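You operate a simulated robot arm through the tools that you are given. There is no shell and no other tool.

You run a simulated robot arm. Do the job below in one go: nothing can be reset, and whatever is moved stays where it is left.

## Task
Run the blue wheel and comb bands round the brown pot.
Fine: start it at SLOW; use the toothed block, lightly, and put it back; the pot still runs true; lever at OFF after.
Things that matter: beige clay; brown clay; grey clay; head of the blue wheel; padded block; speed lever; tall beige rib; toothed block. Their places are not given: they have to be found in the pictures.

It is judged by the outcome, as a careful person would: the job done as asked, and still so three seconds after it is handed in. It fails if anything else is knocked over, pushed out of place, dropped, spilled or broken.

## Robot
A 6-joint arm with a two-finger gripper, fixed in place. Base frame: the origin is on the floor under the middle of its stand, x ahead of it, y to its left, z up. Readings come in mm, rad, newtons and seconds.
It reaches about 1572 mm from its shoulder. Its first joint turns from -2.897 to 2.897 rad. Payload 2.45 kg.
The tool frame sits at the grasp point between the pads (the TCP): z along the fingers, y along the line on which they close. The tips reach 20 mm beyond it. The gripper opens to 140 mm; its body begins 168 mm behind the TCP.
Orientation is that of the tool frame in the base frame, as a unit quaternion [x, y, z, w]. With the fingers straight down and closing along the base's y, the tool's x points along the base's -x, its y along +y and its z along -z.

## Interface
- The arm moves only by the tool play_rows. Its argument "commands" is text: rows parted by semicolons, each of 7 numbers parted by spaces: the turn, a rotation vector about the tool's x, y, z in units of 8 degrees (1.0 is 8 degrees), then the shift along the tool's x, y, z in units of 30 mm (1.0 is 30 mm), then the opening, from 0 (shut) to 1 (fully open). In form: rx ry rz x y z gripper; .... A call has 1 to 20 rows; each row shifts and turns the commanded pose from where the row before left it, along the tool's axes as they then stand. A call with a number of a shift or a turn outside -1 to 1 is refused whole. Rows are played at 5 a second. More than 50 mm and 0.15 rad between two rows, or a gripper value outside its range, and nothing of the call is played. Where a pose cannot be reached the arm comes as near as it can. A force on the tool above 90 N (or 10 N above the force at the start of the call, whichever is more), or a blocked arm, ends the call early, and 0.2 s more pass. The fingers move at their own pace (about 45 mm/s each) and stop on an object; they squeeze with about 29 N. The grip force told is the motor's: it shows also when the fingers shut on nothing. Time passes only in rows, and 0.2 s behind the last, so rows that do not move let the fingers close. It gives the time, the measured TCP pose, the force on the tool (base axes), the opening and the grip force at its end, in the units of the frame above (readings bear some noise), with the torque about the TCP (base axes, N m) and any sound that the robot's microphone picked up.
- Cameras (640 x 400 px; columns grow to the right, rows downward): "scene" is fixed at [49.5, 500.9, 1022.2]; the picture's right is [0.93, -0.37, 0.00], its down [-0.21, -0.52, -0.83] and it looks along [0.31, 0.77, -0.56] (base axes); focal length 214 px, centre (320, 200). "wrist" rides on the gripper at [78, 11, -209] in the tool frame; the picture's right is [-0.14, 0.99, 0.00], its down [-0.92, -0.13, -0.37] and it looks along [-0.37, -0.05, 0.93] (tool axes); focal length 280 px, centre (320, 200).
- get_image(camera): a new picture of that camera. It takes no simulated time.
- pixel_to_xyz(camera, pixels): for up to 12 pixels [column, row] of the newest picture of that camera ("zoom" is the newest enlarged one), the place [x, y, z] in the base frame of the surface seen there, good to about 2 mm. It takes no simulated time.
- close_up(camera, box): a new picture of the part [left, top, right, bottom] of that camera's present view, enlarged. It takes no simulated time.
- sign_off(): hands the job in; it is judged then, once.

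Open the gripper and draw the arm clear of the work before you hand the job in, unless the task says otherwise.

The tools are called after "Emit:" by a JSON object that holds its "name" and its "arguments". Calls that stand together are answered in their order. play_rows: Moves the arm, as the interface text tells. Its arguments: {"type":"object","properties":{"commands":{"type":"string"}},"required":["commands"]} The other tools are called the same way: get_image (camera) takes a picture; pixel_to_xyz (camera, pixels) gives the place of the surface under pixels of a picture; close_up (camera, box) takes an enlarged picture of a part of a camera's view; sign_off () hands the job in.

At the start:

```text
time_s: 0.0
tcp_pos: [217.9, 918.0, 964.2]
orientation: [0.0, 1.0, -0.001, 0.0]
contact_force: [0.0, 0.4, 0.1]
wrist_torque: [0.02, 0.02, 0.01]
finger_gap: 140.3
finger_force: 0.0
```

scene: 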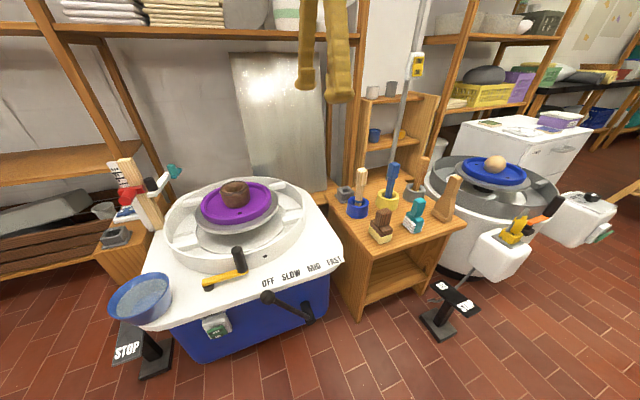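
wrist: 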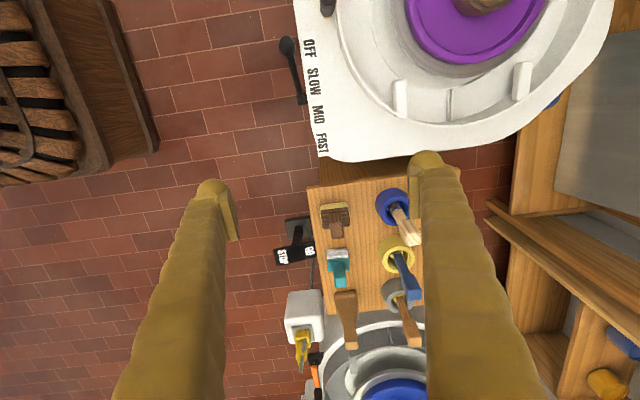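

The scene shows a wheel with a blue body and a purple head carrying brown clay at about (235,195), and another wheel with a blue head carrying beige clay at (493,165). I'll take close-ups to work out which things matter.

Emit:
{"name": "close_up", "arguments": {"camera": "scene", "box": [100, 150, 350, 310]}}

Emit:
{"name": "close_up", "arguments": {"camera": "scene", "box": [320, 130, 480, 260]}}

Emit:
{"name": "close_up", "arguments": {"camera": "scene", "box": [420, 110, 640, 340]}}

Emit:
{"name": "close_up", "arguments": {"camera": "scene", "box": [90, 250, 350, 380]}}

```text
2.50 times, centred on (225, 230) of scene
```

zoom: 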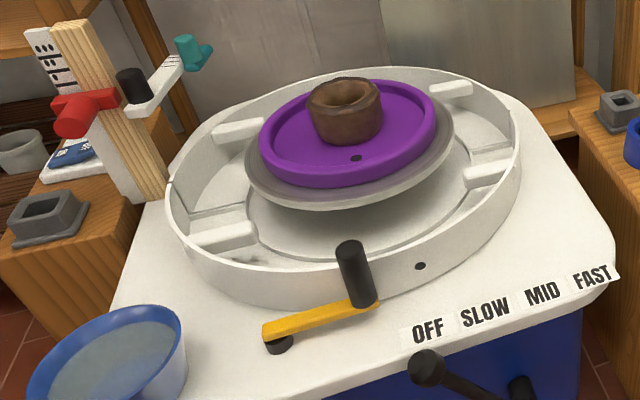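

```text
3.08 times, centred on (400, 195) of scene
```

zoom: 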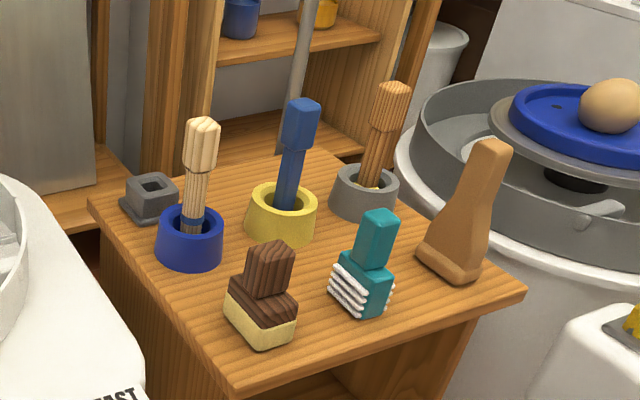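

```text
1.74 times, centred on (530, 225) of scene
```

zoom: 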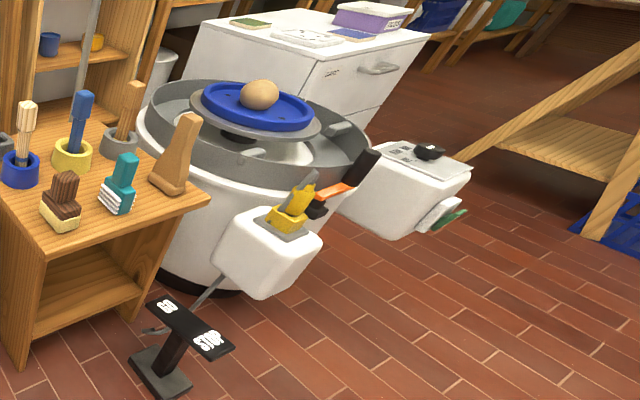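

```text
2.46 times, centred on (220, 315) of scene
```

zoom: 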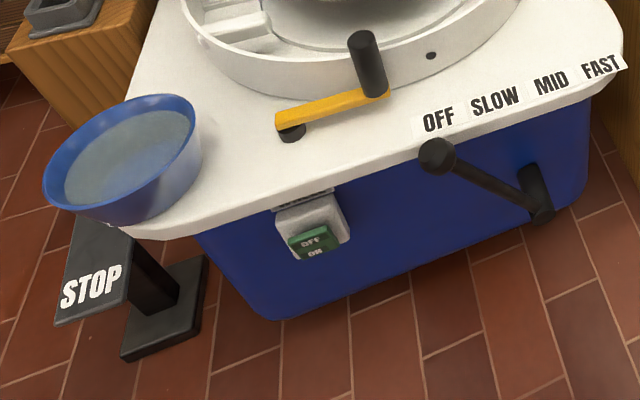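

The switch on the blue body and the lever need closer inspection. I'll enlarge those parts and the pot.

Emit:
{"name": "close_up", "arguments": {"camera": "scene", "box": [190, 300, 250, 345]}}

Emit:
{"name": "close_up", "arguments": {"camera": "scene", "box": [240, 240, 350, 330]}}

Emit:
{"name": "close_up", "arguments": {"camera": "scene", "box": [185, 165, 285, 235]}}

Emit:
{"name": "close_up", "arguments": {"camera": "scene", "box": [90, 150, 190, 260]}}

Emit:
{"name": "close_up", "arguments": {"camera": "scene", "box": [360, 180, 440, 250]}}

```text
8.89 times, centred on (220, 322) of scene
```

zoom: 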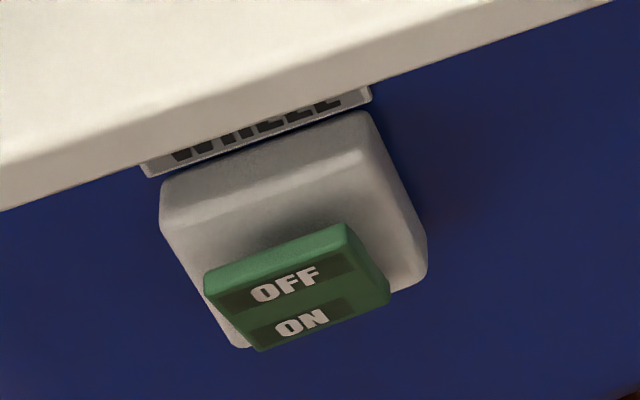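

```text
4.44 times, centred on (295, 285) of scene
```

zoom: 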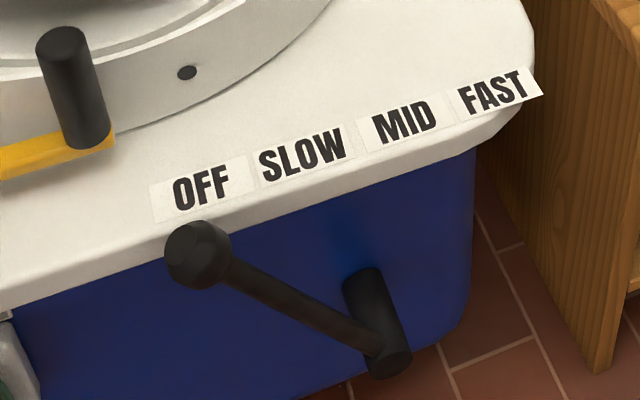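

```text
5.71 times, centred on (235, 200) of scene
```

zoom: 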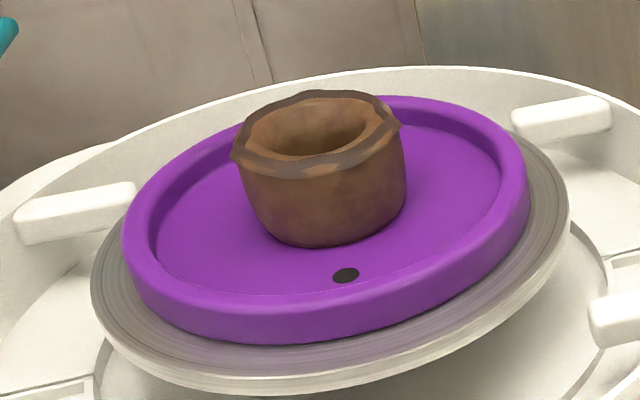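

```text
3.64 times, centred on (140, 205) of scene
```

zoom: 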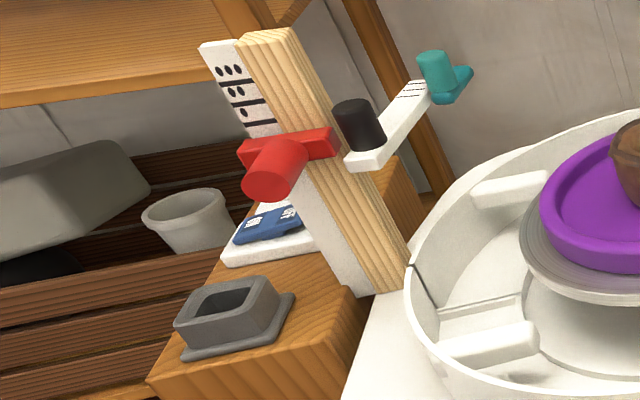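

```text
5.71 times, centred on (400, 215) of scene
```

zoom: 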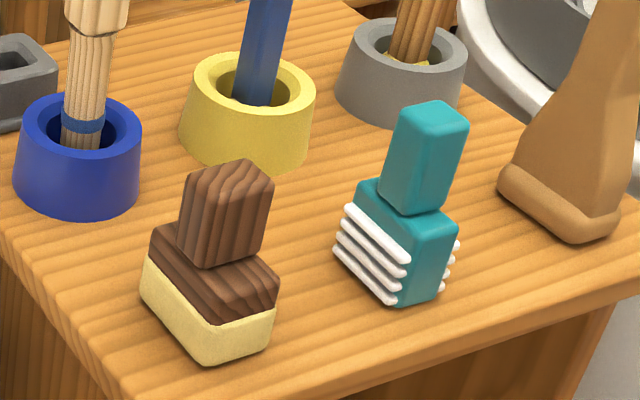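

I'll get 3D locations of the wheel, lever, switch, and pot points from a fresh scene picture.

Emit:
{"name": "get_image", "arguments": {"camera": "scene"}}

Emit:
{"name": "pixel_to_xyz", "arguments": {"camera": "scene", "pixels": [[268, 297], [290, 308], [310, 317], [307, 308], [268, 282], [290, 274], [313, 267], [333, 260], [215, 325], [218, 319], [222, 326], [240, 262]]}}

Emit:
{"name": "pixel_to_xyz", "arguments": {"camera": "scene", "pixels": [[235, 184], [222, 192], [235, 204], [235, 190], [247, 192], [239, 213], [239, 222], [201, 214], [270, 195], [205, 283], [238, 253], [290, 330]]}}

Emit:
{"name": "pixel_to_xyz", "arguments": {"camera": "scene", "pixels": [[415, 203], [413, 212], [412, 222], [405, 220], [412, 228], [382, 215], [381, 235], [448, 190], [356, 205], [389, 195], [400, 245], [340, 230]]}}

```text
taken
```

scene: 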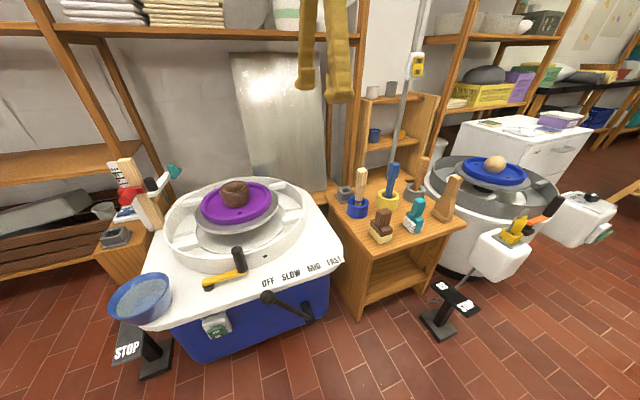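

```text
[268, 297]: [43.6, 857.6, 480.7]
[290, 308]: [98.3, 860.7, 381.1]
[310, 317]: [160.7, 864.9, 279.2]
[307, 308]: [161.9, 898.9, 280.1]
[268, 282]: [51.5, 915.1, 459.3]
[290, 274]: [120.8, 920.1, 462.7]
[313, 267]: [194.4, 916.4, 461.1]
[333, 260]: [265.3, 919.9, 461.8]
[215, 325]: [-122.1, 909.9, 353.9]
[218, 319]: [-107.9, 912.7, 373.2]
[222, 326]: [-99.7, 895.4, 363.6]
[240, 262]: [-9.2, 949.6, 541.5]
```

```text
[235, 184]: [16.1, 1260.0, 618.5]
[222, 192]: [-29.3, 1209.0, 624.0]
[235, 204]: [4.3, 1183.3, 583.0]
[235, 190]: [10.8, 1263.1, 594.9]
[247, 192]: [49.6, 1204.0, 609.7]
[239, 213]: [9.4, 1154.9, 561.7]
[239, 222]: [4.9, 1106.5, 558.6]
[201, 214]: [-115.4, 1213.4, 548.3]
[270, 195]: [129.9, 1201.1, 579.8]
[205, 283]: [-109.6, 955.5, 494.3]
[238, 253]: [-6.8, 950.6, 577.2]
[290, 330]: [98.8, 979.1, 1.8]
```

```text
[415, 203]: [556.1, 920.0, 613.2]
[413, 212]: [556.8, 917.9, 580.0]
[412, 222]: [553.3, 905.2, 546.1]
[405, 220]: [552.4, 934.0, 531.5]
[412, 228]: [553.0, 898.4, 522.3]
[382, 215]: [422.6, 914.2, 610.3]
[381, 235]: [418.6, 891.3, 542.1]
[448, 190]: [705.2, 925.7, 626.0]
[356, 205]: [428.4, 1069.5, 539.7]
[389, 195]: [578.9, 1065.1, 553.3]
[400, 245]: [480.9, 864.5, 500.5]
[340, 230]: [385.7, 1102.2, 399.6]
```

The lever knob is at (44,858,481) with pivot near (161,880,280), and the labels run x≈51 (OFF), 121 (SLOW), 194, 265. I'll now check the tilt of the green rocker with an enlarged picture.

Emit:
{"name": "close_up", "arguments": {"camera": "scene", "box": [190, 300, 250, 345]}}

Emit:
{"name": "pixel_to_xyz", "arguments": {"camera": "zoom", "pixels": [[290, 265], [285, 288], [300, 315], [305, 340], [350, 240], [380, 295], [215, 285], [260, 340], [270, 180], [390, 230], [180, 200], [270, 120]]}}

```text
8.89 times, centred on (220, 322) of scene
```

zoom: 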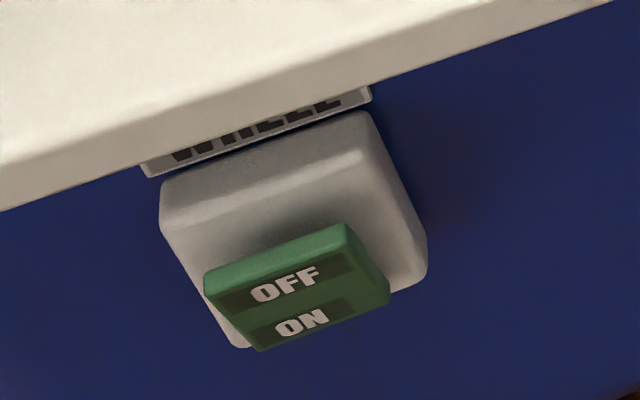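

```text
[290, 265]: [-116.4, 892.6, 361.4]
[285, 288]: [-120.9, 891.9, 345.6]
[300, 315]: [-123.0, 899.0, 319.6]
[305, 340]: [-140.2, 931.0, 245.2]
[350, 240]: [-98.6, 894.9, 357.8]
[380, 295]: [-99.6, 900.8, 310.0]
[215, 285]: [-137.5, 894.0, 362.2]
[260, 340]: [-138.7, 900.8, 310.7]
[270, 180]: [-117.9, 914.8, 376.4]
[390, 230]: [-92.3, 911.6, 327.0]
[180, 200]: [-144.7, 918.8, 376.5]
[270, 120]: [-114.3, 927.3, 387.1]
```

The rocker's upper edge (OFF) stands out and its lower (ON) half is pressed in, so the power appears on. Next I look at the tools in the wrist view.

Emit:
{"name": "close_up", "arguments": {"camera": "wrist", "box": [300, 180, 460, 350]}}

Emit:
{"name": "close_up", "arguments": {"camera": "scene", "box": [395, 190, 435, 240]}}

Emit:
{"name": "pixel_to_xyz", "arguments": {"camera": "zoom", "pixels": [[320, 80], [260, 130], [330, 160], [280, 250], [330, 260], [380, 230], [250, 220], [250, 260], [290, 330], [330, 310], [410, 250], [380, 300]]}}

```text
2.35 times, centred on (380, 265) of wrist
```

zoom: 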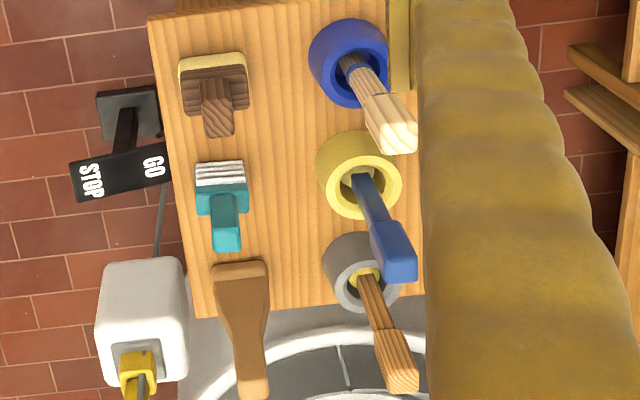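

```text
8.00 times, centred on (415, 215) of scene
```

zoom: 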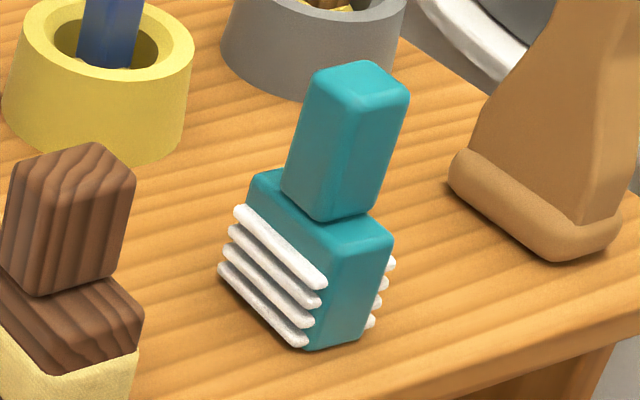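

```text
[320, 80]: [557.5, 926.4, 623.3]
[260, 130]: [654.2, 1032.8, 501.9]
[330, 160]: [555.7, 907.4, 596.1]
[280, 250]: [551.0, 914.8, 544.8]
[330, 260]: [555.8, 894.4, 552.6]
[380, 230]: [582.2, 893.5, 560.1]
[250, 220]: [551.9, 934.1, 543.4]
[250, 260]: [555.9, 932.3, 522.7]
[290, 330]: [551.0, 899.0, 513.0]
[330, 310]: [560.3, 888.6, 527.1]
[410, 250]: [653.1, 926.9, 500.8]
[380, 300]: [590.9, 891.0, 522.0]
```

The toothed block is the teal one at about (568,915) with horizontal white teeth on its ±x sides, standing with its handle up to z≈623. I'll first turn the tool 90° so the fingers close along base x, in order to grip the lever knob.

Emit:
{"name": "play_rows", "arguments": {"commands": "0 0 -1 0 0 0 1;0 0 -1 0 0 0 1;0 0 -1 0 0 0 1;0 0 -1 0 0 0 1;0 0 -1 0 0 0 1;0 0 -1 0 0 0 1;0 0 -1 0 0 0 1;0 0 -1 0 0 0 1;0 0 -1 0 0 0 1;0 0 -1 0 0 0 1;0 0 -1 0 0 0 1;0 0 -0.25 0 0 0 1"}}

```text
time_s: 2.6
tcp_pos: [218.7, 917.1, 965.6]
orientation: [0.707, -0.707, 0.0, 0.0]
contact_force: [0.1, -0.6, -0.2]
wrist_torque: [-0.02, -0.01, 0.0]
finger_gap: 139.9
finger_force: 0.1
```

The tool now has x along base −y and y along base −x. I'll move sideways over the knob and down to about z=700, then look.

Emit:
{"name": "play_rows", "arguments": {"commands": "0 0 0 0.35 1 0.7 1;0 0 0 0.35 1 0.7 1;0 0 0 0.35 1 0.7 1;0 0 0 0.35 1 0.7 1;0 0 0 0.35 1 0.7 1;0 0 0 0.25 0.8 0.7 1;0 0 0 0 0 1 1;0 0 0 0 0 1 1;0 0 0 0 0 1 1;0 0 0 0 0 1 1"}}

Emit:
{"name": "get_image", "arguments": {"camera": "wrist"}}

Emit:
{"name": "get_image", "arguments": {"camera": "scene"}}

```text
time_s: 4.8
tcp_pos: [43.0, 859.6, 719.8]
orientation: [-0.707, 0.707, 0.001, -0.001]
contact_force: [-0.3, 0.2, 0.9]
wrist_torque: [-0.02, -0.02, 0.0]
finger_gap: 139.9
finger_force: 0.0
```

```text
taken
```

wrist: 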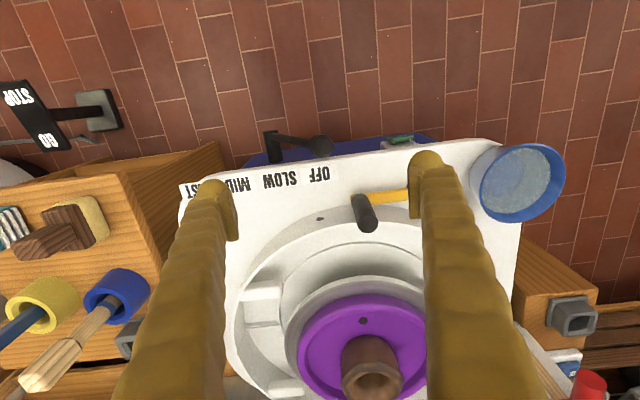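

```text
taken
```

scene: 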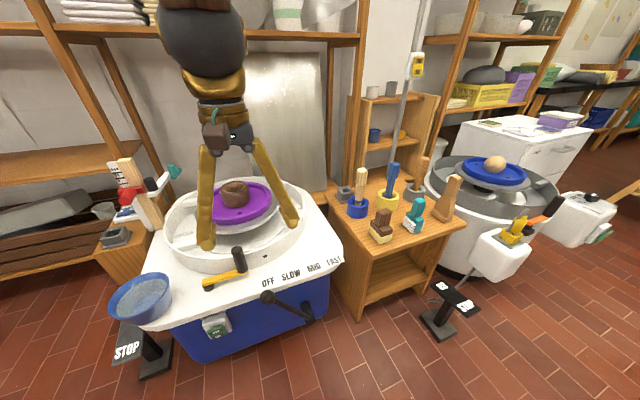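

The wrist view shows the knob at (318,146), the deck's front edge, the yellow bar at (385,197) and the pot at (372,370). I'll measure them.

Emit:
{"name": "pixel_to_xyz", "arguments": {"camera": "wrist", "pixels": [[318, 146], [312, 146], [326, 146], [320, 138], [320, 154], [285, 140], [270, 135], [320, 160], [280, 168], [375, 152], [365, 205], [400, 190]]}}

Emit:
{"name": "pixel_to_xyz", "arguments": {"camera": "wrist", "pixels": [[372, 345], [345, 360], [400, 360], [370, 385], [372, 310], [330, 330], [300, 340], [362, 321], [310, 180], [285, 183], [247, 185], [370, 298]]}}

Emit:
{"name": "close_up", "arguments": {"camera": "wrist", "box": [270, 270, 440, 400]}}

Emit:
{"name": "close_up", "arguments": {"camera": "wrist", "box": [240, 110, 440, 230]}}

```text
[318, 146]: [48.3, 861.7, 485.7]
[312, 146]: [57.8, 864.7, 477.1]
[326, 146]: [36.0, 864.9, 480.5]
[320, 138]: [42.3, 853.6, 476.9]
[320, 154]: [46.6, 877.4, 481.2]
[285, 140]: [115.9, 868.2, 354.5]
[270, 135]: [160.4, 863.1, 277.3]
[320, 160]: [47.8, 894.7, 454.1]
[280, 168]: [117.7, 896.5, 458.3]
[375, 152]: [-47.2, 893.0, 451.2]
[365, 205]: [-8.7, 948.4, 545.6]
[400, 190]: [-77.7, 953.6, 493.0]
```

```text
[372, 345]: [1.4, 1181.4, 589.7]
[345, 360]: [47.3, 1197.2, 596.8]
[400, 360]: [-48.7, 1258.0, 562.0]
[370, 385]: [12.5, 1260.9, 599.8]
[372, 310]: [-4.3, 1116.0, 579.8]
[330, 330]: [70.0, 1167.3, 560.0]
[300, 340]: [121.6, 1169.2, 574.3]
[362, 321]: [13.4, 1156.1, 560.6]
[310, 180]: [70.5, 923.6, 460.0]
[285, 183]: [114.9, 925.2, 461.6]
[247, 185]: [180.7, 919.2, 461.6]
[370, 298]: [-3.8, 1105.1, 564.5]
```

```text
3.08 times, centred on (355, 335) of wrist
```

zoom: 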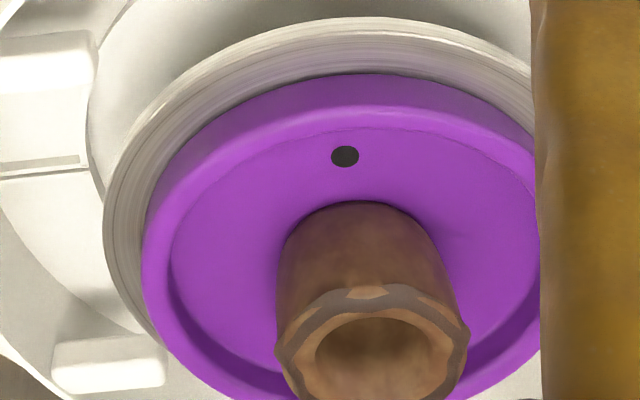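

```text
3.20 times, centred on (340, 170) of wrist
```

zoom: 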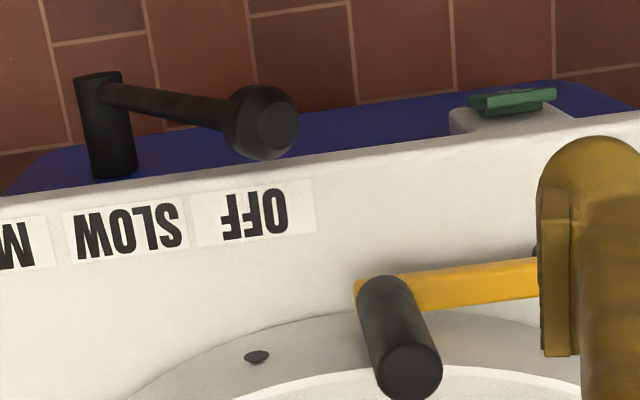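

The knob centre is about (46,865,472), the deck's front edge is at y≈894, so there's room for fingers. I'll descend over the knob, gripper half open.

Emit:
{"name": "play_rows", "arguments": {"commands": "0 0 0 -0.15 -0.1 1 0.5;0 0 0 0 0 1 0.5;0 0 0 0 0 1 0.5;0 0 0 0 0 1 0.5;0 0 0 0 0 1 0.5;0 0 0 0 0 1 0.5;0 0 0 0 0 0.5 0.5;0 0 0 0 0 0 0.5"}}

Emit:
{"name": "get_image", "arguments": {"camera": "wrist"}}

Emit:
{"name": "close_up", "arguments": {"camera": "scene", "box": [200, 200, 350, 340]}}

```text
time_s: 6.6
tcp_pos: [46.3, 863.5, 523.4]
orientation: [-0.707, 0.708, 0.0, -0.001]
contact_force: [-0.2, -0.2, 0.9]
wrist_torque: [0.04, 0.0, 0.03]
finger_gap: 69.7
finger_force: 0.0
```

```text
taken
```

wrist: 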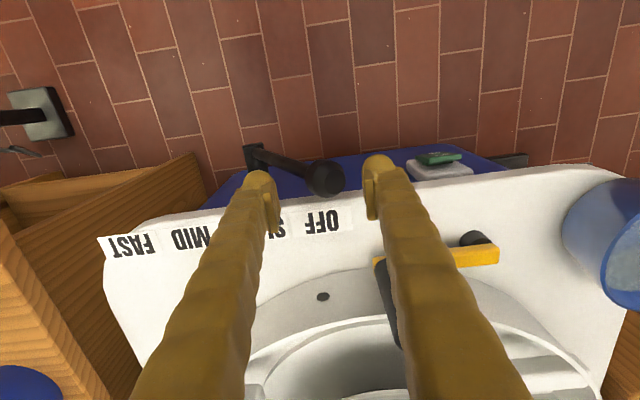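

```text
2.86 times, centred on (275, 270) of scene
```

zoom: 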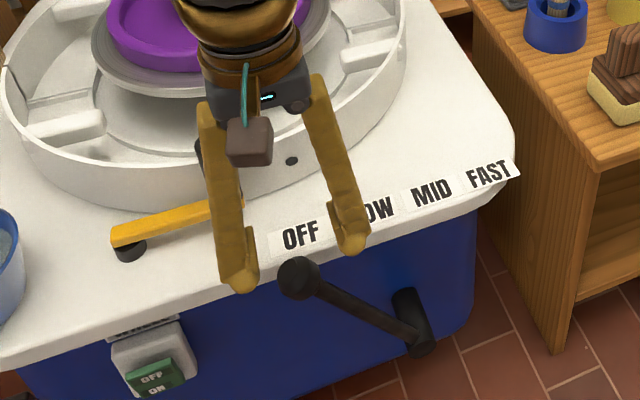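

The knob sits centred between the fingers at (325,178). I'll go down 45 mm and close gently on it.

Emit:
{"name": "play_rows", "arguments": {"commands": "0 0 0 0 0 0.75 0.5;0 0 0 0 0 0.75 0.5;0 0 0 0 0 0 0.35;0 0 0 0 0 0 0.25;0 0 0 0 0 0 0.15;0 0 0 0 0 0 0.1;0 0 0 0 0 0 0.1"}}

Emit:
{"name": "get_image", "arguments": {"camera": "wrist"}}

```text
time_s: 8.2
tcp_pos: [44.9, 862.6, 477.6]
orientation: [-0.707, 0.707, 0.001, 0.0]
contact_force: [-8.2, 1.1, 8.4]
wrist_torque: [0.06, 0.2, -0.04]
finger_gap: 38.1
finger_force: 45.0
```

```text
taken
```

wrist: 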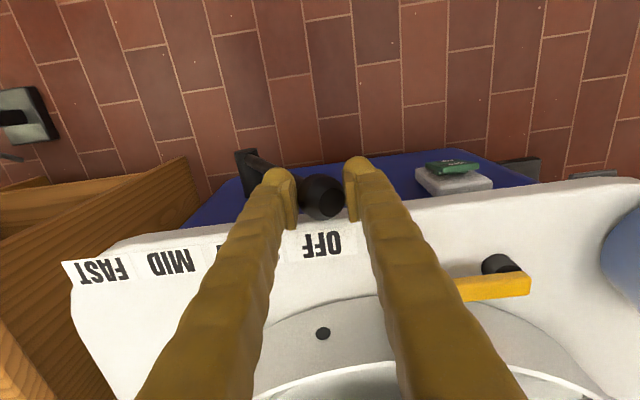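

The fingers hold the knob (gap 38 mm). I'll move it along its arc about the pivot in small rows towards SLOW, first half way, and read forces and sound.

Emit:
{"name": "play_rows", "arguments": {"commands": "0 0 0 0 -0.31 -0.17 0.1;0 0 0 0 -0.32 -0.175 0.1;0 0 0 0 -0.29 -0.13 0.1;0 0 0 0 -0.3 -0.13 0.1"}}

Emit:
{"name": "get_image", "arguments": {"camera": "wrist"}}

Emit:
{"name": "close_up", "arguments": {"camera": "scene", "box": [200, 200, 350, 340]}}

```text
time_s: 9.2
tcp_pos: [82.8, 863.2, 498.3]
orientation: [0.707, -0.707, 0.001, 0.0]
contact_force: [-1.8, 6.8, 2.2]
wrist_torque: [0.1, -0.03, -0.07]
finger_gap: 37.2
finger_force: 45.1
```

```text
taken
```

wrist: 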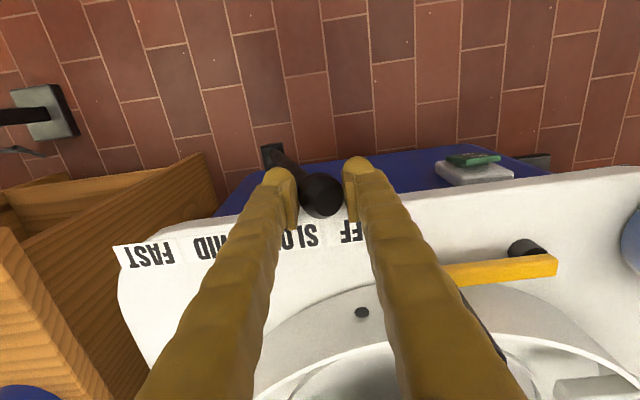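

```text
2.86 times, centred on (275, 270) of scene
```

zoom: 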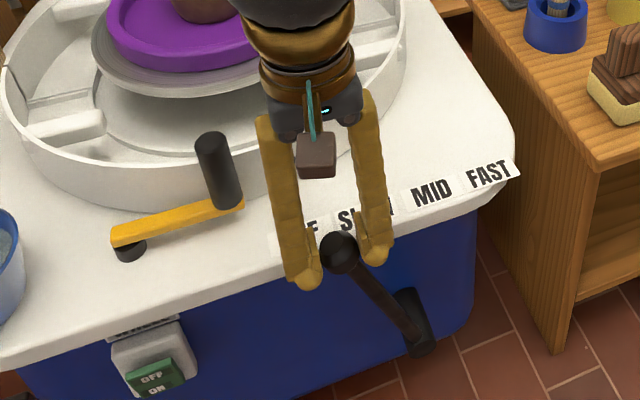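

The lever follows; about 11° done of the ~20° between OFF and SLOW. I continue along the arc to x≈119, directly below the SLOW label.

Emit:
{"name": "play_rows", "arguments": {"commands": "0 0 0 0 -0.306 -0.1 0.1;0 0 0 0 -0.306 -0.075 0.1;0 0 0 0 -0.306 -0.053 0.1;0 0 0 0 -0.306 -0.037 0.1;0 0 0 0 0 0 0.1"}}

Emit:
{"name": "get_image", "arguments": {"camera": "wrist"}}

Emit:
{"name": "close_up", "arguments": {"camera": "scene", "box": [200, 160, 350, 340]}}

```text
time_s: 10.4
tcp_pos: [119.4, 862.5, 506.1]
orientation: [-0.707, 0.707, 0.0, 0.0]
contact_force: [-6.0, -6.7, 46.2]
wrist_torque: [0.14, -0.17, 0.06]
finger_gap: 37.3
finger_force: 45.4
```

```text
taken
```

wrist: 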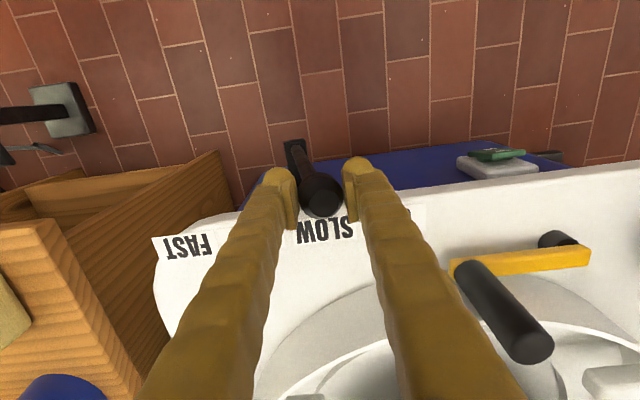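

```text
2.22 times, centred on (275, 250) of scene
```

zoom: 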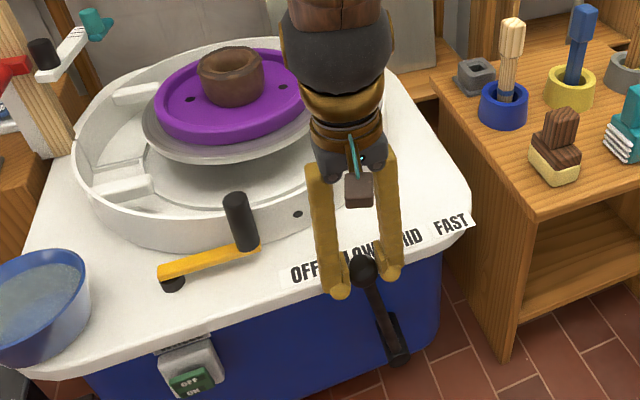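

The knob is under SLOW, and a vertical load of 46 N shows I'm slightly below its arc; the bat's dots have moved, so the wheel turns. I'll relieve the load by rising a little and then look.

Emit:
{"name": "play_rows", "arguments": {"commands": "0 0 0 0 0 -0.08 0.1;0 0 0 0 0 0 0.1"}}

Emit:
{"name": "close_up", "arguments": {"camera": "scene", "box": [180, 160, 360, 340]}}

```text
time_s: 11.0
tcp_pos: [120.3, 862.5, 506.3]
orientation: [0.707, -0.707, 0.0, 0.0]
contact_force: [2.1, 19.1, -16.3]
wrist_torque: [0.34, -0.15, 0.04]
finger_gap: 37.6
finger_force: 45.4
```

```text
2.22 times, centred on (270, 250) of scene
```

zoom: 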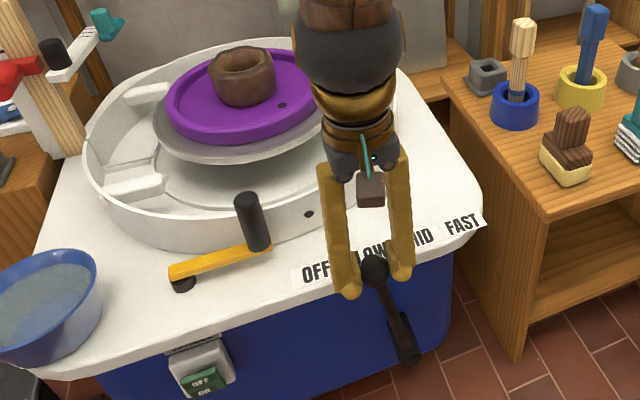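

The wheel is turning (a dot on the bat moved). I'll open the fingers to let go of the lever at SLOW and check it stays.

Emit:
{"name": "play_rows", "arguments": {"commands": "0 0 0 0 0 0.03 0.2;0 0 0 0 0 0 0.35;0 0 0 0 0 0 0.5;0 0 0 0 0 0 0.55"}}

Emit:
{"name": "close_up", "arguments": {"camera": "scene", "box": [180, 160, 360, 340]}}

Emit:
{"name": "get_image", "arguments": {"camera": "wrist"}}

```text
time_s: 12.0
tcp_pos: [118.6, 861.8, 507.1]
orientation: [0.707, -0.707, 0.0, 0.0]
contact_force: [0.8, -0.1, -0.1]
wrist_torque: [0.02, 0.03, -0.02]
finger_gap: 77.1
finger_force: 0.0
```

```text
2.22 times, centred on (270, 250) of scene
```

zoom: 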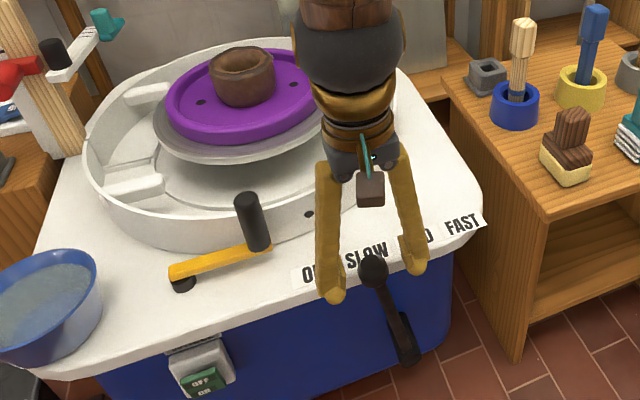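

```text
taken
```

wrist: 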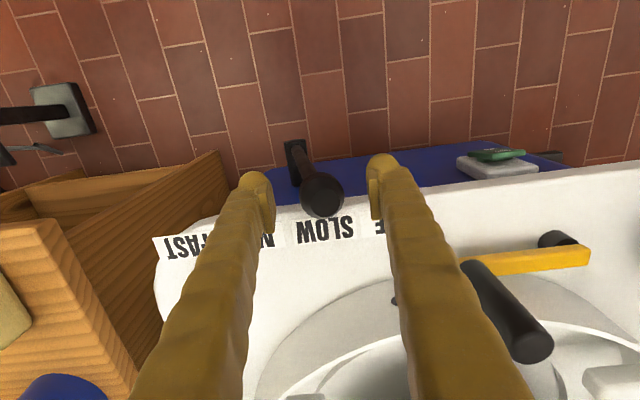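

The lever rests at SLOW and the wheel turns. I'll measure the knob's place for later, then rise straight up.

Emit:
{"name": "pixel_to_xyz", "arguments": {"camera": "wrist", "pixels": [[322, 190], [322, 180], [322, 205], [306, 190], [338, 190], [300, 160], [325, 231]]}}

Emit:
{"name": "play_rows", "arguments": {"commands": "0 0 0 0 0 -1 0.55;0 0 0 0 0 -1 0.55;0 0 0 0 0 -1 0.55;0 0 0 0 0 -1 0.55;0 0 0 0 0 -1 0.55;0 0 0 0 0 -1 0.55;0 0 0 0 0 -1 0.55;0 0 0 0 0 -1 0.55;0 0 0 0 0 -1 0.55"}}

Emit:
{"name": "close_up", "arguments": {"camera": "wrist", "box": [200, 100, 500, 400]}}

Emit:
{"name": "close_up", "arguments": {"camera": "scene", "box": [150, 150, 350, 340]}}

```text
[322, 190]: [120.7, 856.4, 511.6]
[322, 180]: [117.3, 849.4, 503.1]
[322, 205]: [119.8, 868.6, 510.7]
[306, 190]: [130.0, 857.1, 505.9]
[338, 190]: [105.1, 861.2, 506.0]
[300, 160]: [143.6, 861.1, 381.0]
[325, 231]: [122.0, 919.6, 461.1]
```

```text
time_s: 14.0
tcp_pos: [118.4, 862.3, 775.2]
orientation: [-0.707, 0.708, 0.001, -0.001]
contact_force: [-0.3, 0.2, -0.1]
wrist_torque: [0.03, 0.01, 0.0]
finger_gap: 77.3
finger_force: 0.0
```

```text
1.33 times, centred on (350, 250) of wrist
```

zoom: 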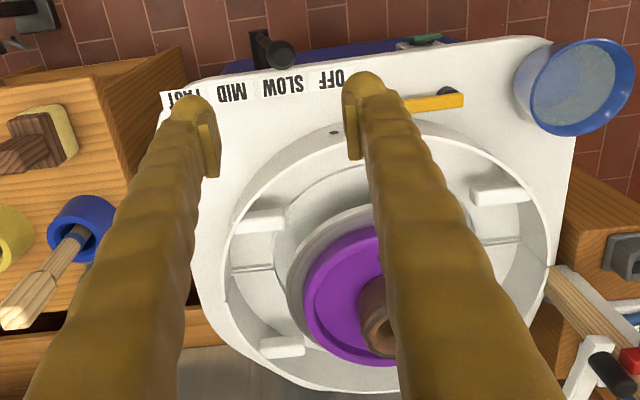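

```text
2.11 times, centred on (250, 245) of scene
```

zoom: 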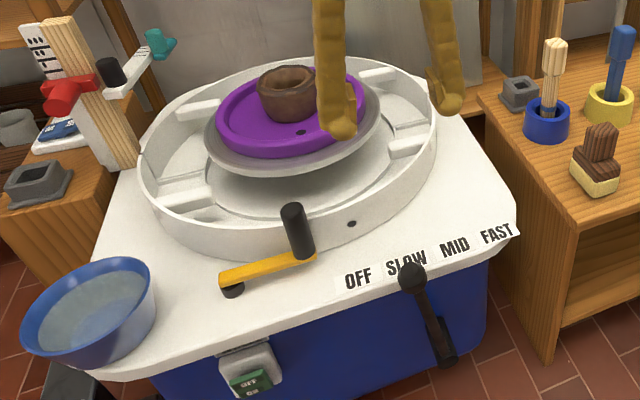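

The lever points at SLOW and the wheel turns freely. I'll rotate the tool back so that the fingers close along y, then move over the toothed block.

Emit:
{"name": "play_rows", "arguments": {"commands": "0 0 1 0 0 -0.3 0.6;0 0 1 0 0 -0.3 0.6;0 0 1 0 0 -0.3 0.6;0 0 1 0 0 -0.3 0.6;0 0 1 0 0 -0.3 0.6;0 0 1 0 0 -0.3 0.6;0 0 1 0 0 -0.3 0.6;0 0 1 0 0 -0.3 0.6;0 0 1 0 0 -0.3 0.6;0 0 1 0 0 0 0.6;0 0 1 0 0 0 0.6;0 0 0.25 0 0 0 0.6"}}

Emit:
{"name": "get_image", "arguments": {"camera": "scene"}}

Emit:
{"name": "pixel_to_xyz", "arguments": {"camera": "scene", "pixels": [[361, 171], [393, 166], [418, 170], [455, 177], [415, 201], [400, 160], [416, 65], [405, 120], [383, 212], [420, 150]]}}

```text
time_s: 16.6
tcp_pos: [119.2, 862.0, 857.4]
orientation: [0.002, 1.0, 0.0, 0.0]
contact_force: [0.4, 0.1, -0.8]
wrist_torque: [0.0, 0.01, 0.03]
finger_gap: 83.9
finger_force: 0.0
```

```text
taken
```

scene: 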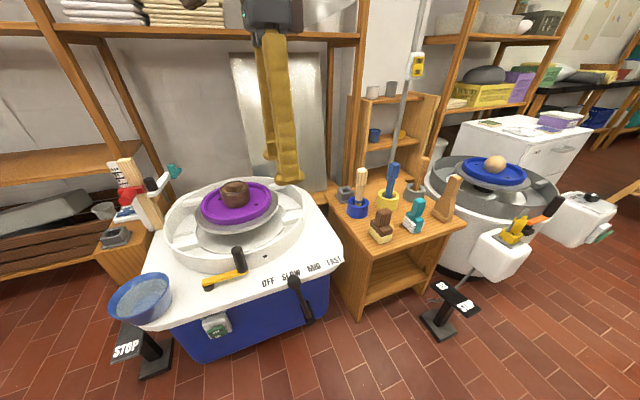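

```text
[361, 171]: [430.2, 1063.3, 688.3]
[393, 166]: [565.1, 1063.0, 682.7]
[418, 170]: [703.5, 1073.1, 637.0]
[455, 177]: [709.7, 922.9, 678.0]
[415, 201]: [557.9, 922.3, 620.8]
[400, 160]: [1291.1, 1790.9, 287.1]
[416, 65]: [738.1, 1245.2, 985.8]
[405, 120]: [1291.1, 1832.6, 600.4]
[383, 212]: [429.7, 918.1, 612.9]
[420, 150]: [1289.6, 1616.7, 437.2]
```

I'm clear at z=857; the brush tops are at z≈690, y≈1063, well behind the block. I move over the block at about (570,918), staying high.

Emit:
{"name": "play_rows", "arguments": {"commands": "0 0 0 -0.94 0.117 0.1 0.6;0 0 0 -0.94 0.117 0.1 0.6;0 0 0 -0.94 0.117 0.1 0.6;0 0 0 -0.94 0.117 0.1 0.6;0 0 0 -0.94 0.117 0.1 0.6;0 0 0 -0.94 0.117 0.1 0.6;0 0 0 -0.94 0.117 0.1 0.6;0 0 0 -0.94 0.117 0.1 0.6;0 0 0 -0.94 0.117 0.1 0.6;0 0 0 -0.94 0.117 0.1 0.6;0 0 0 -0.94 0.117 0.1 0.6;0 0 0 -0.94 0.117 0.1 0.6;0 0 0 -0.94 0.117 0.1 0.6;0 0 0 -0.94 0.117 0.1 0.6;0 0 0 -0.94 0.117 0.1 0.6;0 0 0 -0.94 0.117 0.1 0.6;0 0 0 0 0 0 0.6"}}

Emit:
{"name": "get_image", "arguments": {"camera": "wrist"}}

Emit:
{"name": "close_up", "arguments": {"camera": "wrist", "box": [260, 110, 400, 220]}}

```text
time_s: 20.2
tcp_pos: [571.8, 918.9, 810.7]
orientation: [-0.001, 1.0, 0.0, 0.001]
contact_force: [0.3, -0.3, -0.6]
wrist_torque: [-0.02, 0.01, 0.01]
finger_gap: 84.2
finger_force: 0.0
```

```text
taken
```

wrist: 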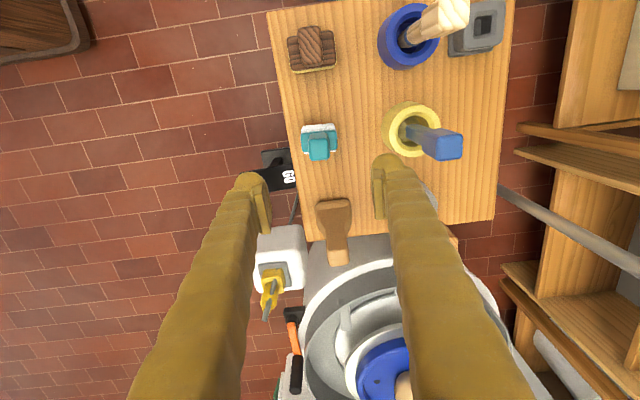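

```text
3.64 times, centred on (330, 165) of wrist
```

zoom: 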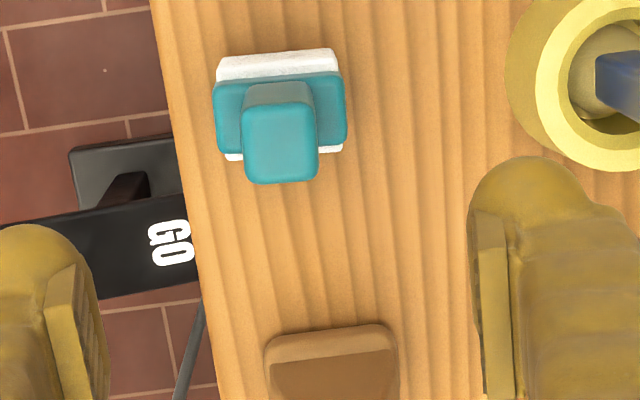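

The block is seen from above at (318,143). I'll measure the handle's corners and teeth to get its exact place and yaw.

Emit:
{"name": "pixel_to_xyz", "arguments": {"camera": "zoom", "pixels": [[250, 110], [310, 108], [250, 175], [312, 172], [280, 140], [222, 70], [335, 62], [222, 95], [340, 90], [232, 156], [338, 149], [225, 140]]}}

Emit:
{"name": "pixel_to_xyz", "arguments": {"camera": "zoom", "pixels": [[222, 58], [335, 50], [220, 80], [338, 76], [340, 140], [222, 145], [280, 90], [246, 120], [316, 120], [280, 181], [246, 178], [318, 175]]}}

```text
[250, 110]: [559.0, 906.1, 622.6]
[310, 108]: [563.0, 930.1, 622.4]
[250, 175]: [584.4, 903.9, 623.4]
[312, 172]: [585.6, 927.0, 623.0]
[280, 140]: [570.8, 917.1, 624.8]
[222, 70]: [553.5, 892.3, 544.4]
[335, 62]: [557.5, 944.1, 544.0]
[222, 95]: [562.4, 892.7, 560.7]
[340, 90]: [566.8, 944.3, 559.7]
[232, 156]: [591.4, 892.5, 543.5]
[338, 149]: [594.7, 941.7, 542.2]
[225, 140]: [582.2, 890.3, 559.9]
```

```text
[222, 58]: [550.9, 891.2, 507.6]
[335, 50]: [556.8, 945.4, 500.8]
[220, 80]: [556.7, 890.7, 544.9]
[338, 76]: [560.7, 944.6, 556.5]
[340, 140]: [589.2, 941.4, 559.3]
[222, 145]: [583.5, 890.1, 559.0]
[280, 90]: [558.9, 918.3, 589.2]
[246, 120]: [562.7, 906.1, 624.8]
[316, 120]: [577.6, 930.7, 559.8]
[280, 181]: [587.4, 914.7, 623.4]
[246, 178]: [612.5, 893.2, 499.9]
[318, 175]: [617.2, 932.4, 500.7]
```

The handle is centred at (572.5,917), 27 mm wide in y, top at z=624, body top at 560; the block is yawed about −4.6°. I'll turn the tool to match and descend to just above it.

Emit:
{"name": "play_rows", "arguments": {"commands": "0 0 0.575 -0.03 -0.065 0 0.6;0 0 0 0 0 1 0.6;0 0 0 0 0 1 0.6;0 0 0 0 0 1 0.6;0 0 0 0 0 1 0.6;0 0 0 0 0 1 0.6;0 0 0 0 0 0 0.6"}}

Emit:
{"name": "get_image", "arguments": {"camera": "wrist"}}

Emit:
{"name": "close_up", "arguments": {"camera": "scene", "box": [340, 110, 480, 260]}}

```text
time_s: 21.8
tcp_pos: [572.9, 915.9, 659.3]
orientation: [0.04, 0.999, 0.0, 0.0]
contact_force: [0.0, -0.5, -1.2]
wrist_torque: [0.01, -0.02, -0.01]
finger_gap: 84.0
finger_force: 0.1
```

```text
taken
```

wrist: 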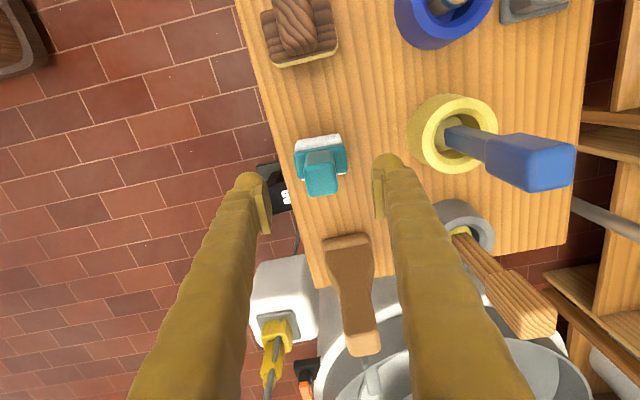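

```text
2.67 times, centred on (410, 185) of scene
```

zoom: 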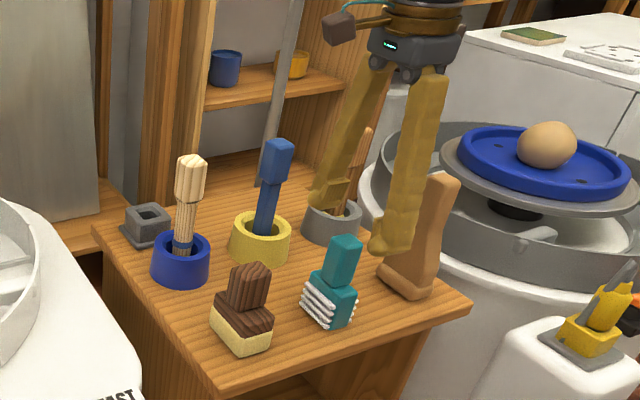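

The handle is centred between the fingers. I'll descend to TCP z≈590 and close on the handle.

Emit:
{"name": "play_rows", "arguments": {"commands": "0 0 0 0 0.02 0.8 0.6;0 0 0 0 0 0.8 0.6;0 0 0 0 0 0.7 0.6;0 0 0 0 0 0 0.45;0 0 0 0 0 0 0.3;0 0 0 0 0 0 0.15;0 0 0 0 0 0 0.05;0 0 0 0 0 0 0.05;0 0 0 0 0 0 0.05"}}

Emit:
{"name": "get_image", "arguments": {"camera": "wrist"}}

Emit:
{"name": "close_up", "arguments": {"camera": "scene", "box": [370, 150, 470, 250]}}

```text
time_s: 23.8
tcp_pos: [573.0, 916.0, 592.8]
orientation: [0.04, 0.999, 0.0, 0.0]
contact_force: [-0.1, -0.8, -0.5]
wrist_torque: [-0.01, -0.03, 0.01]
finger_gap: 28.9
finger_force: 29.0
```

```text
taken
```

wrist: 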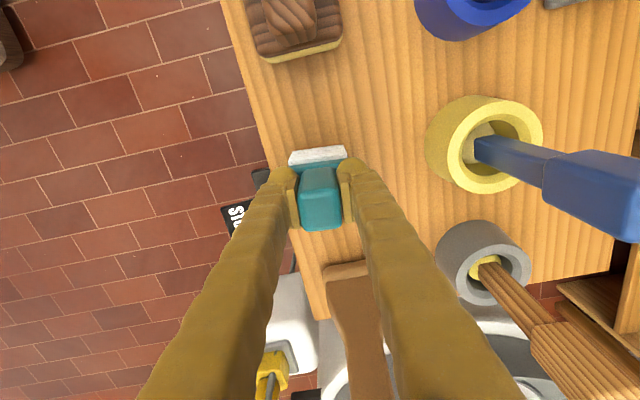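

```text
4.00 times, centred on (420, 200) of scene
```

zoom: 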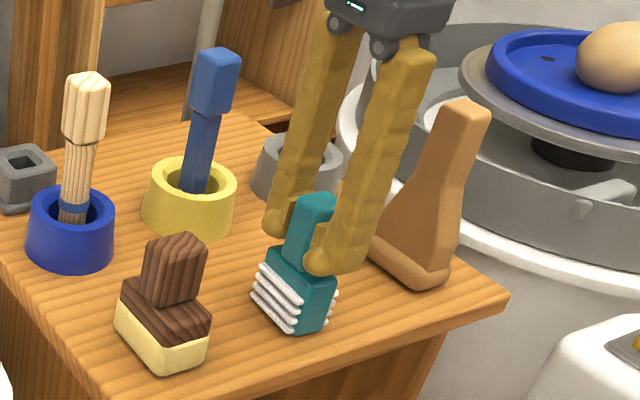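

The handle is held (gap 28.9 mm, 29 N). I'll lift the block straight up and look.

Emit:
{"name": "play_rows", "arguments": {"commands": "0 0 0 0 0 -0.3 0.05;0 0 0 0 0 -0.7 0.05;0 0 0 0 0 -1 0.05;0 0 0 0 0 -1 0.05;0 0 0 0 0 -1 0.05;0 0 0 0 0 -1 0.05;0 0 0 0 0 -1 0.05;0 0 0 0 0 -1 0.05;0 0 0 0 0 -1 0.05;0 0 0 0 0 0 0.05"}}

Emit:
{"name": "get_image", "arguments": {"camera": "wrist"}}

Emit:
{"name": "get_image", "arguments": {"camera": "scene"}}

```text
time_s: 26.0
tcp_pos: [571.0, 917.2, 832.7]
orientation: [0.04, 0.999, -0.001, 0.0]
contact_force: [-0.3, 0.3, -0.8]
wrist_torque: [-0.03, -0.01, 0.0]
finger_gap: 28.8
finger_force: 28.7
```

```text
taken
```

wrist: 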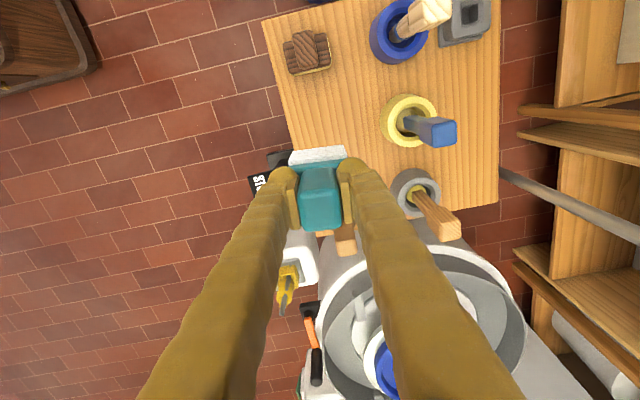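

```text
taken
```

scene: 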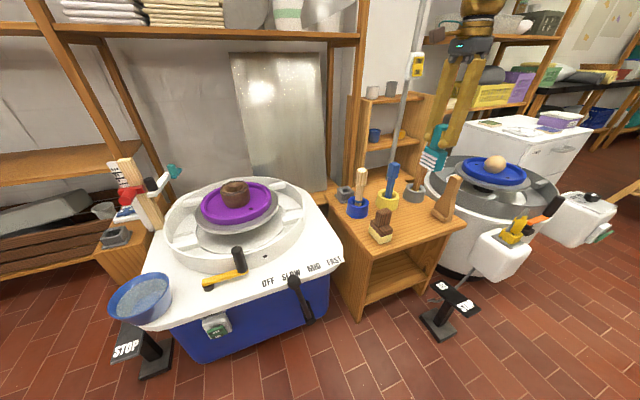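

The block came up cleanly. Before approaching I measure the pot and bat precisely from an enlarged scene view.

Emit:
{"name": "close_up", "arguments": {"camera": "scene", "box": [190, 165, 290, 235]}}

Emit:
{"name": "pixel_to_xyz", "arguments": {"camera": "zoom", "pixels": [[205, 155], [290, 170], [370, 140], [290, 95], [290, 200], [290, 235], [220, 210], [360, 200], [370, 170], [215, 170], [290, 180], [290, 245]]}}

Emit:
{"name": "pixel_to_xyz", "arguments": {"camera": "zoom", "pixels": [[290, 260], [290, 290], [290, 310], [290, 350], [460, 190], [490, 170], [480, 160], [520, 170], [110, 240], [95, 250], [400, 110], [430, 250]]}}

```text
5.71 times, centred on (240, 200) of scene
```

zoom: 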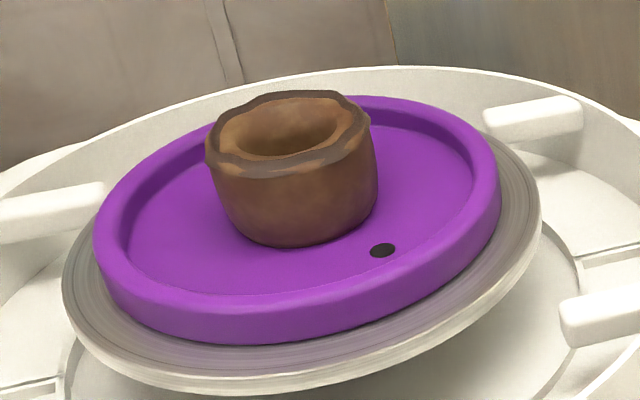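

```text
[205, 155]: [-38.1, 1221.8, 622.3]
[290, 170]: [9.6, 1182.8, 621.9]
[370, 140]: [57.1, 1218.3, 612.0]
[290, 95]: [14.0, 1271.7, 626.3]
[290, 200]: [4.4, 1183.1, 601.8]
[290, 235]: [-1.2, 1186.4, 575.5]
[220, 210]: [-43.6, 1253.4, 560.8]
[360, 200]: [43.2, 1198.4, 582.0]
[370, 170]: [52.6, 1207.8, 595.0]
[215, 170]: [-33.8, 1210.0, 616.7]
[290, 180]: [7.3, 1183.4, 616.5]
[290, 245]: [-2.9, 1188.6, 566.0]
```

```text
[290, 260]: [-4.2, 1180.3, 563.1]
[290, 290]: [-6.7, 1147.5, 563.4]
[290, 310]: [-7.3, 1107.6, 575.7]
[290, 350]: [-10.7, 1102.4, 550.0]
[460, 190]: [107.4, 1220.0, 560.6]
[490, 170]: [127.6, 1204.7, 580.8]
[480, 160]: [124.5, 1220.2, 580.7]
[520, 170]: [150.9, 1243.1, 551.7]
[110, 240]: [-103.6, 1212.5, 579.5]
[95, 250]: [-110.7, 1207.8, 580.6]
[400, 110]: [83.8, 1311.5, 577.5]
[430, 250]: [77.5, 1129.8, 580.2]
```

The pot: centre ≈(9.5,1229), outer radius ≈48, wall z≈563–625; the bat's floor is at z≈562 and its raised rim top at z≈581 with inner radius ≈110. I check the gauge and rear obstacles before travelling.

Emit:
{"name": "pixel_to_xyz", "arguments": {"camera": "scene", "pixels": [[175, 172], [163, 185], [150, 184], [125, 162], [130, 197], [280, 130], [345, 190], [300, 38], [345, 105], [305, 195], [262, 200], [225, 205]]}}

Emit:
{"name": "play_rows", "arguments": {"commands": "0 0 -0.575 0 0 -0.5 0.05;0 0 0 0.95 0.61 -0.5 0.05;0 0 0 0.95 0.61 0 0.05;0 0 0 0.95 0.61 0 0.05;0 0 0 0.95 0.61 0 0.05;0 0 0 0.95 0.61 0 0.05;0 0 0 0.95 0.61 0 0.05;0 0 0 0.95 0.61 0 0.05;0 0 0 0.95 0.61 0 0.05;0 0 0 0.95 0.61 0 0.05;0 0 0 0 0 0 0.05"}}

Emit:
{"name": "get_image", "arguments": {"camera": "scene"}}

Emit:
{"name": "get_image", "arguments": {"camera": "wrist"}}

```text
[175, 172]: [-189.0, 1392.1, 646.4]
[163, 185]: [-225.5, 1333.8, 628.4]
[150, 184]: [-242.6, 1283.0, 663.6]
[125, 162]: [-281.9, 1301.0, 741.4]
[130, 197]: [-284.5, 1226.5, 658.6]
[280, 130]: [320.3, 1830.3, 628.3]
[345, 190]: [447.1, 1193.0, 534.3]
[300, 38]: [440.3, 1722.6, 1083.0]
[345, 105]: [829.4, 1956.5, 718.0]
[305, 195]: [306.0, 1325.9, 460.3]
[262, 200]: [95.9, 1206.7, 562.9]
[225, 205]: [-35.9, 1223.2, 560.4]
```

```text
time_s: 28.4
tcp_pos: [314.9, 1081.0, 859.7]
orientation: [0.001, 1.0, 0.0, 0.0]
contact_force: [-0.2, 1.0, -0.5]
wrist_torque: [0.0, 0.04, -0.03]
finger_gap: 28.9
finger_force: 28.9
```

```text
taken
```

scene: 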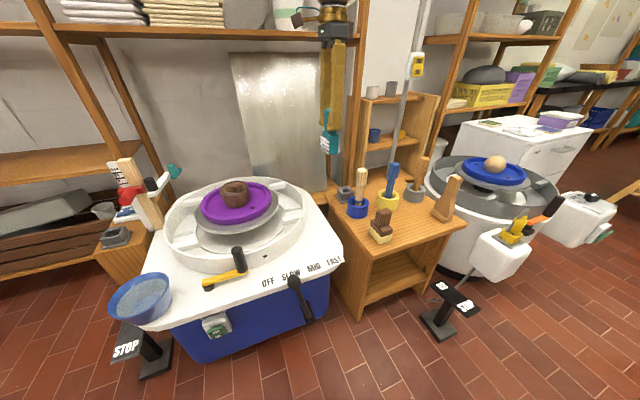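

```text
taken
```

wrist: 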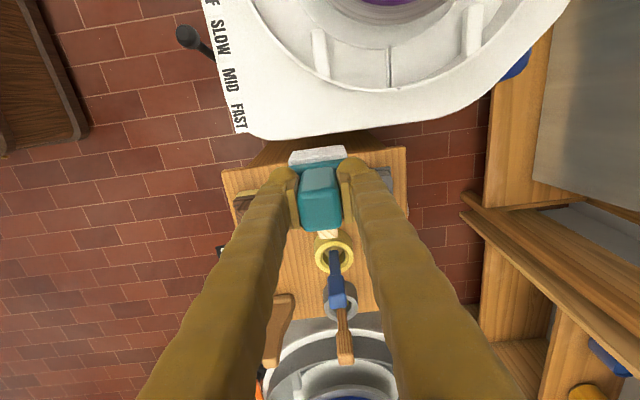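

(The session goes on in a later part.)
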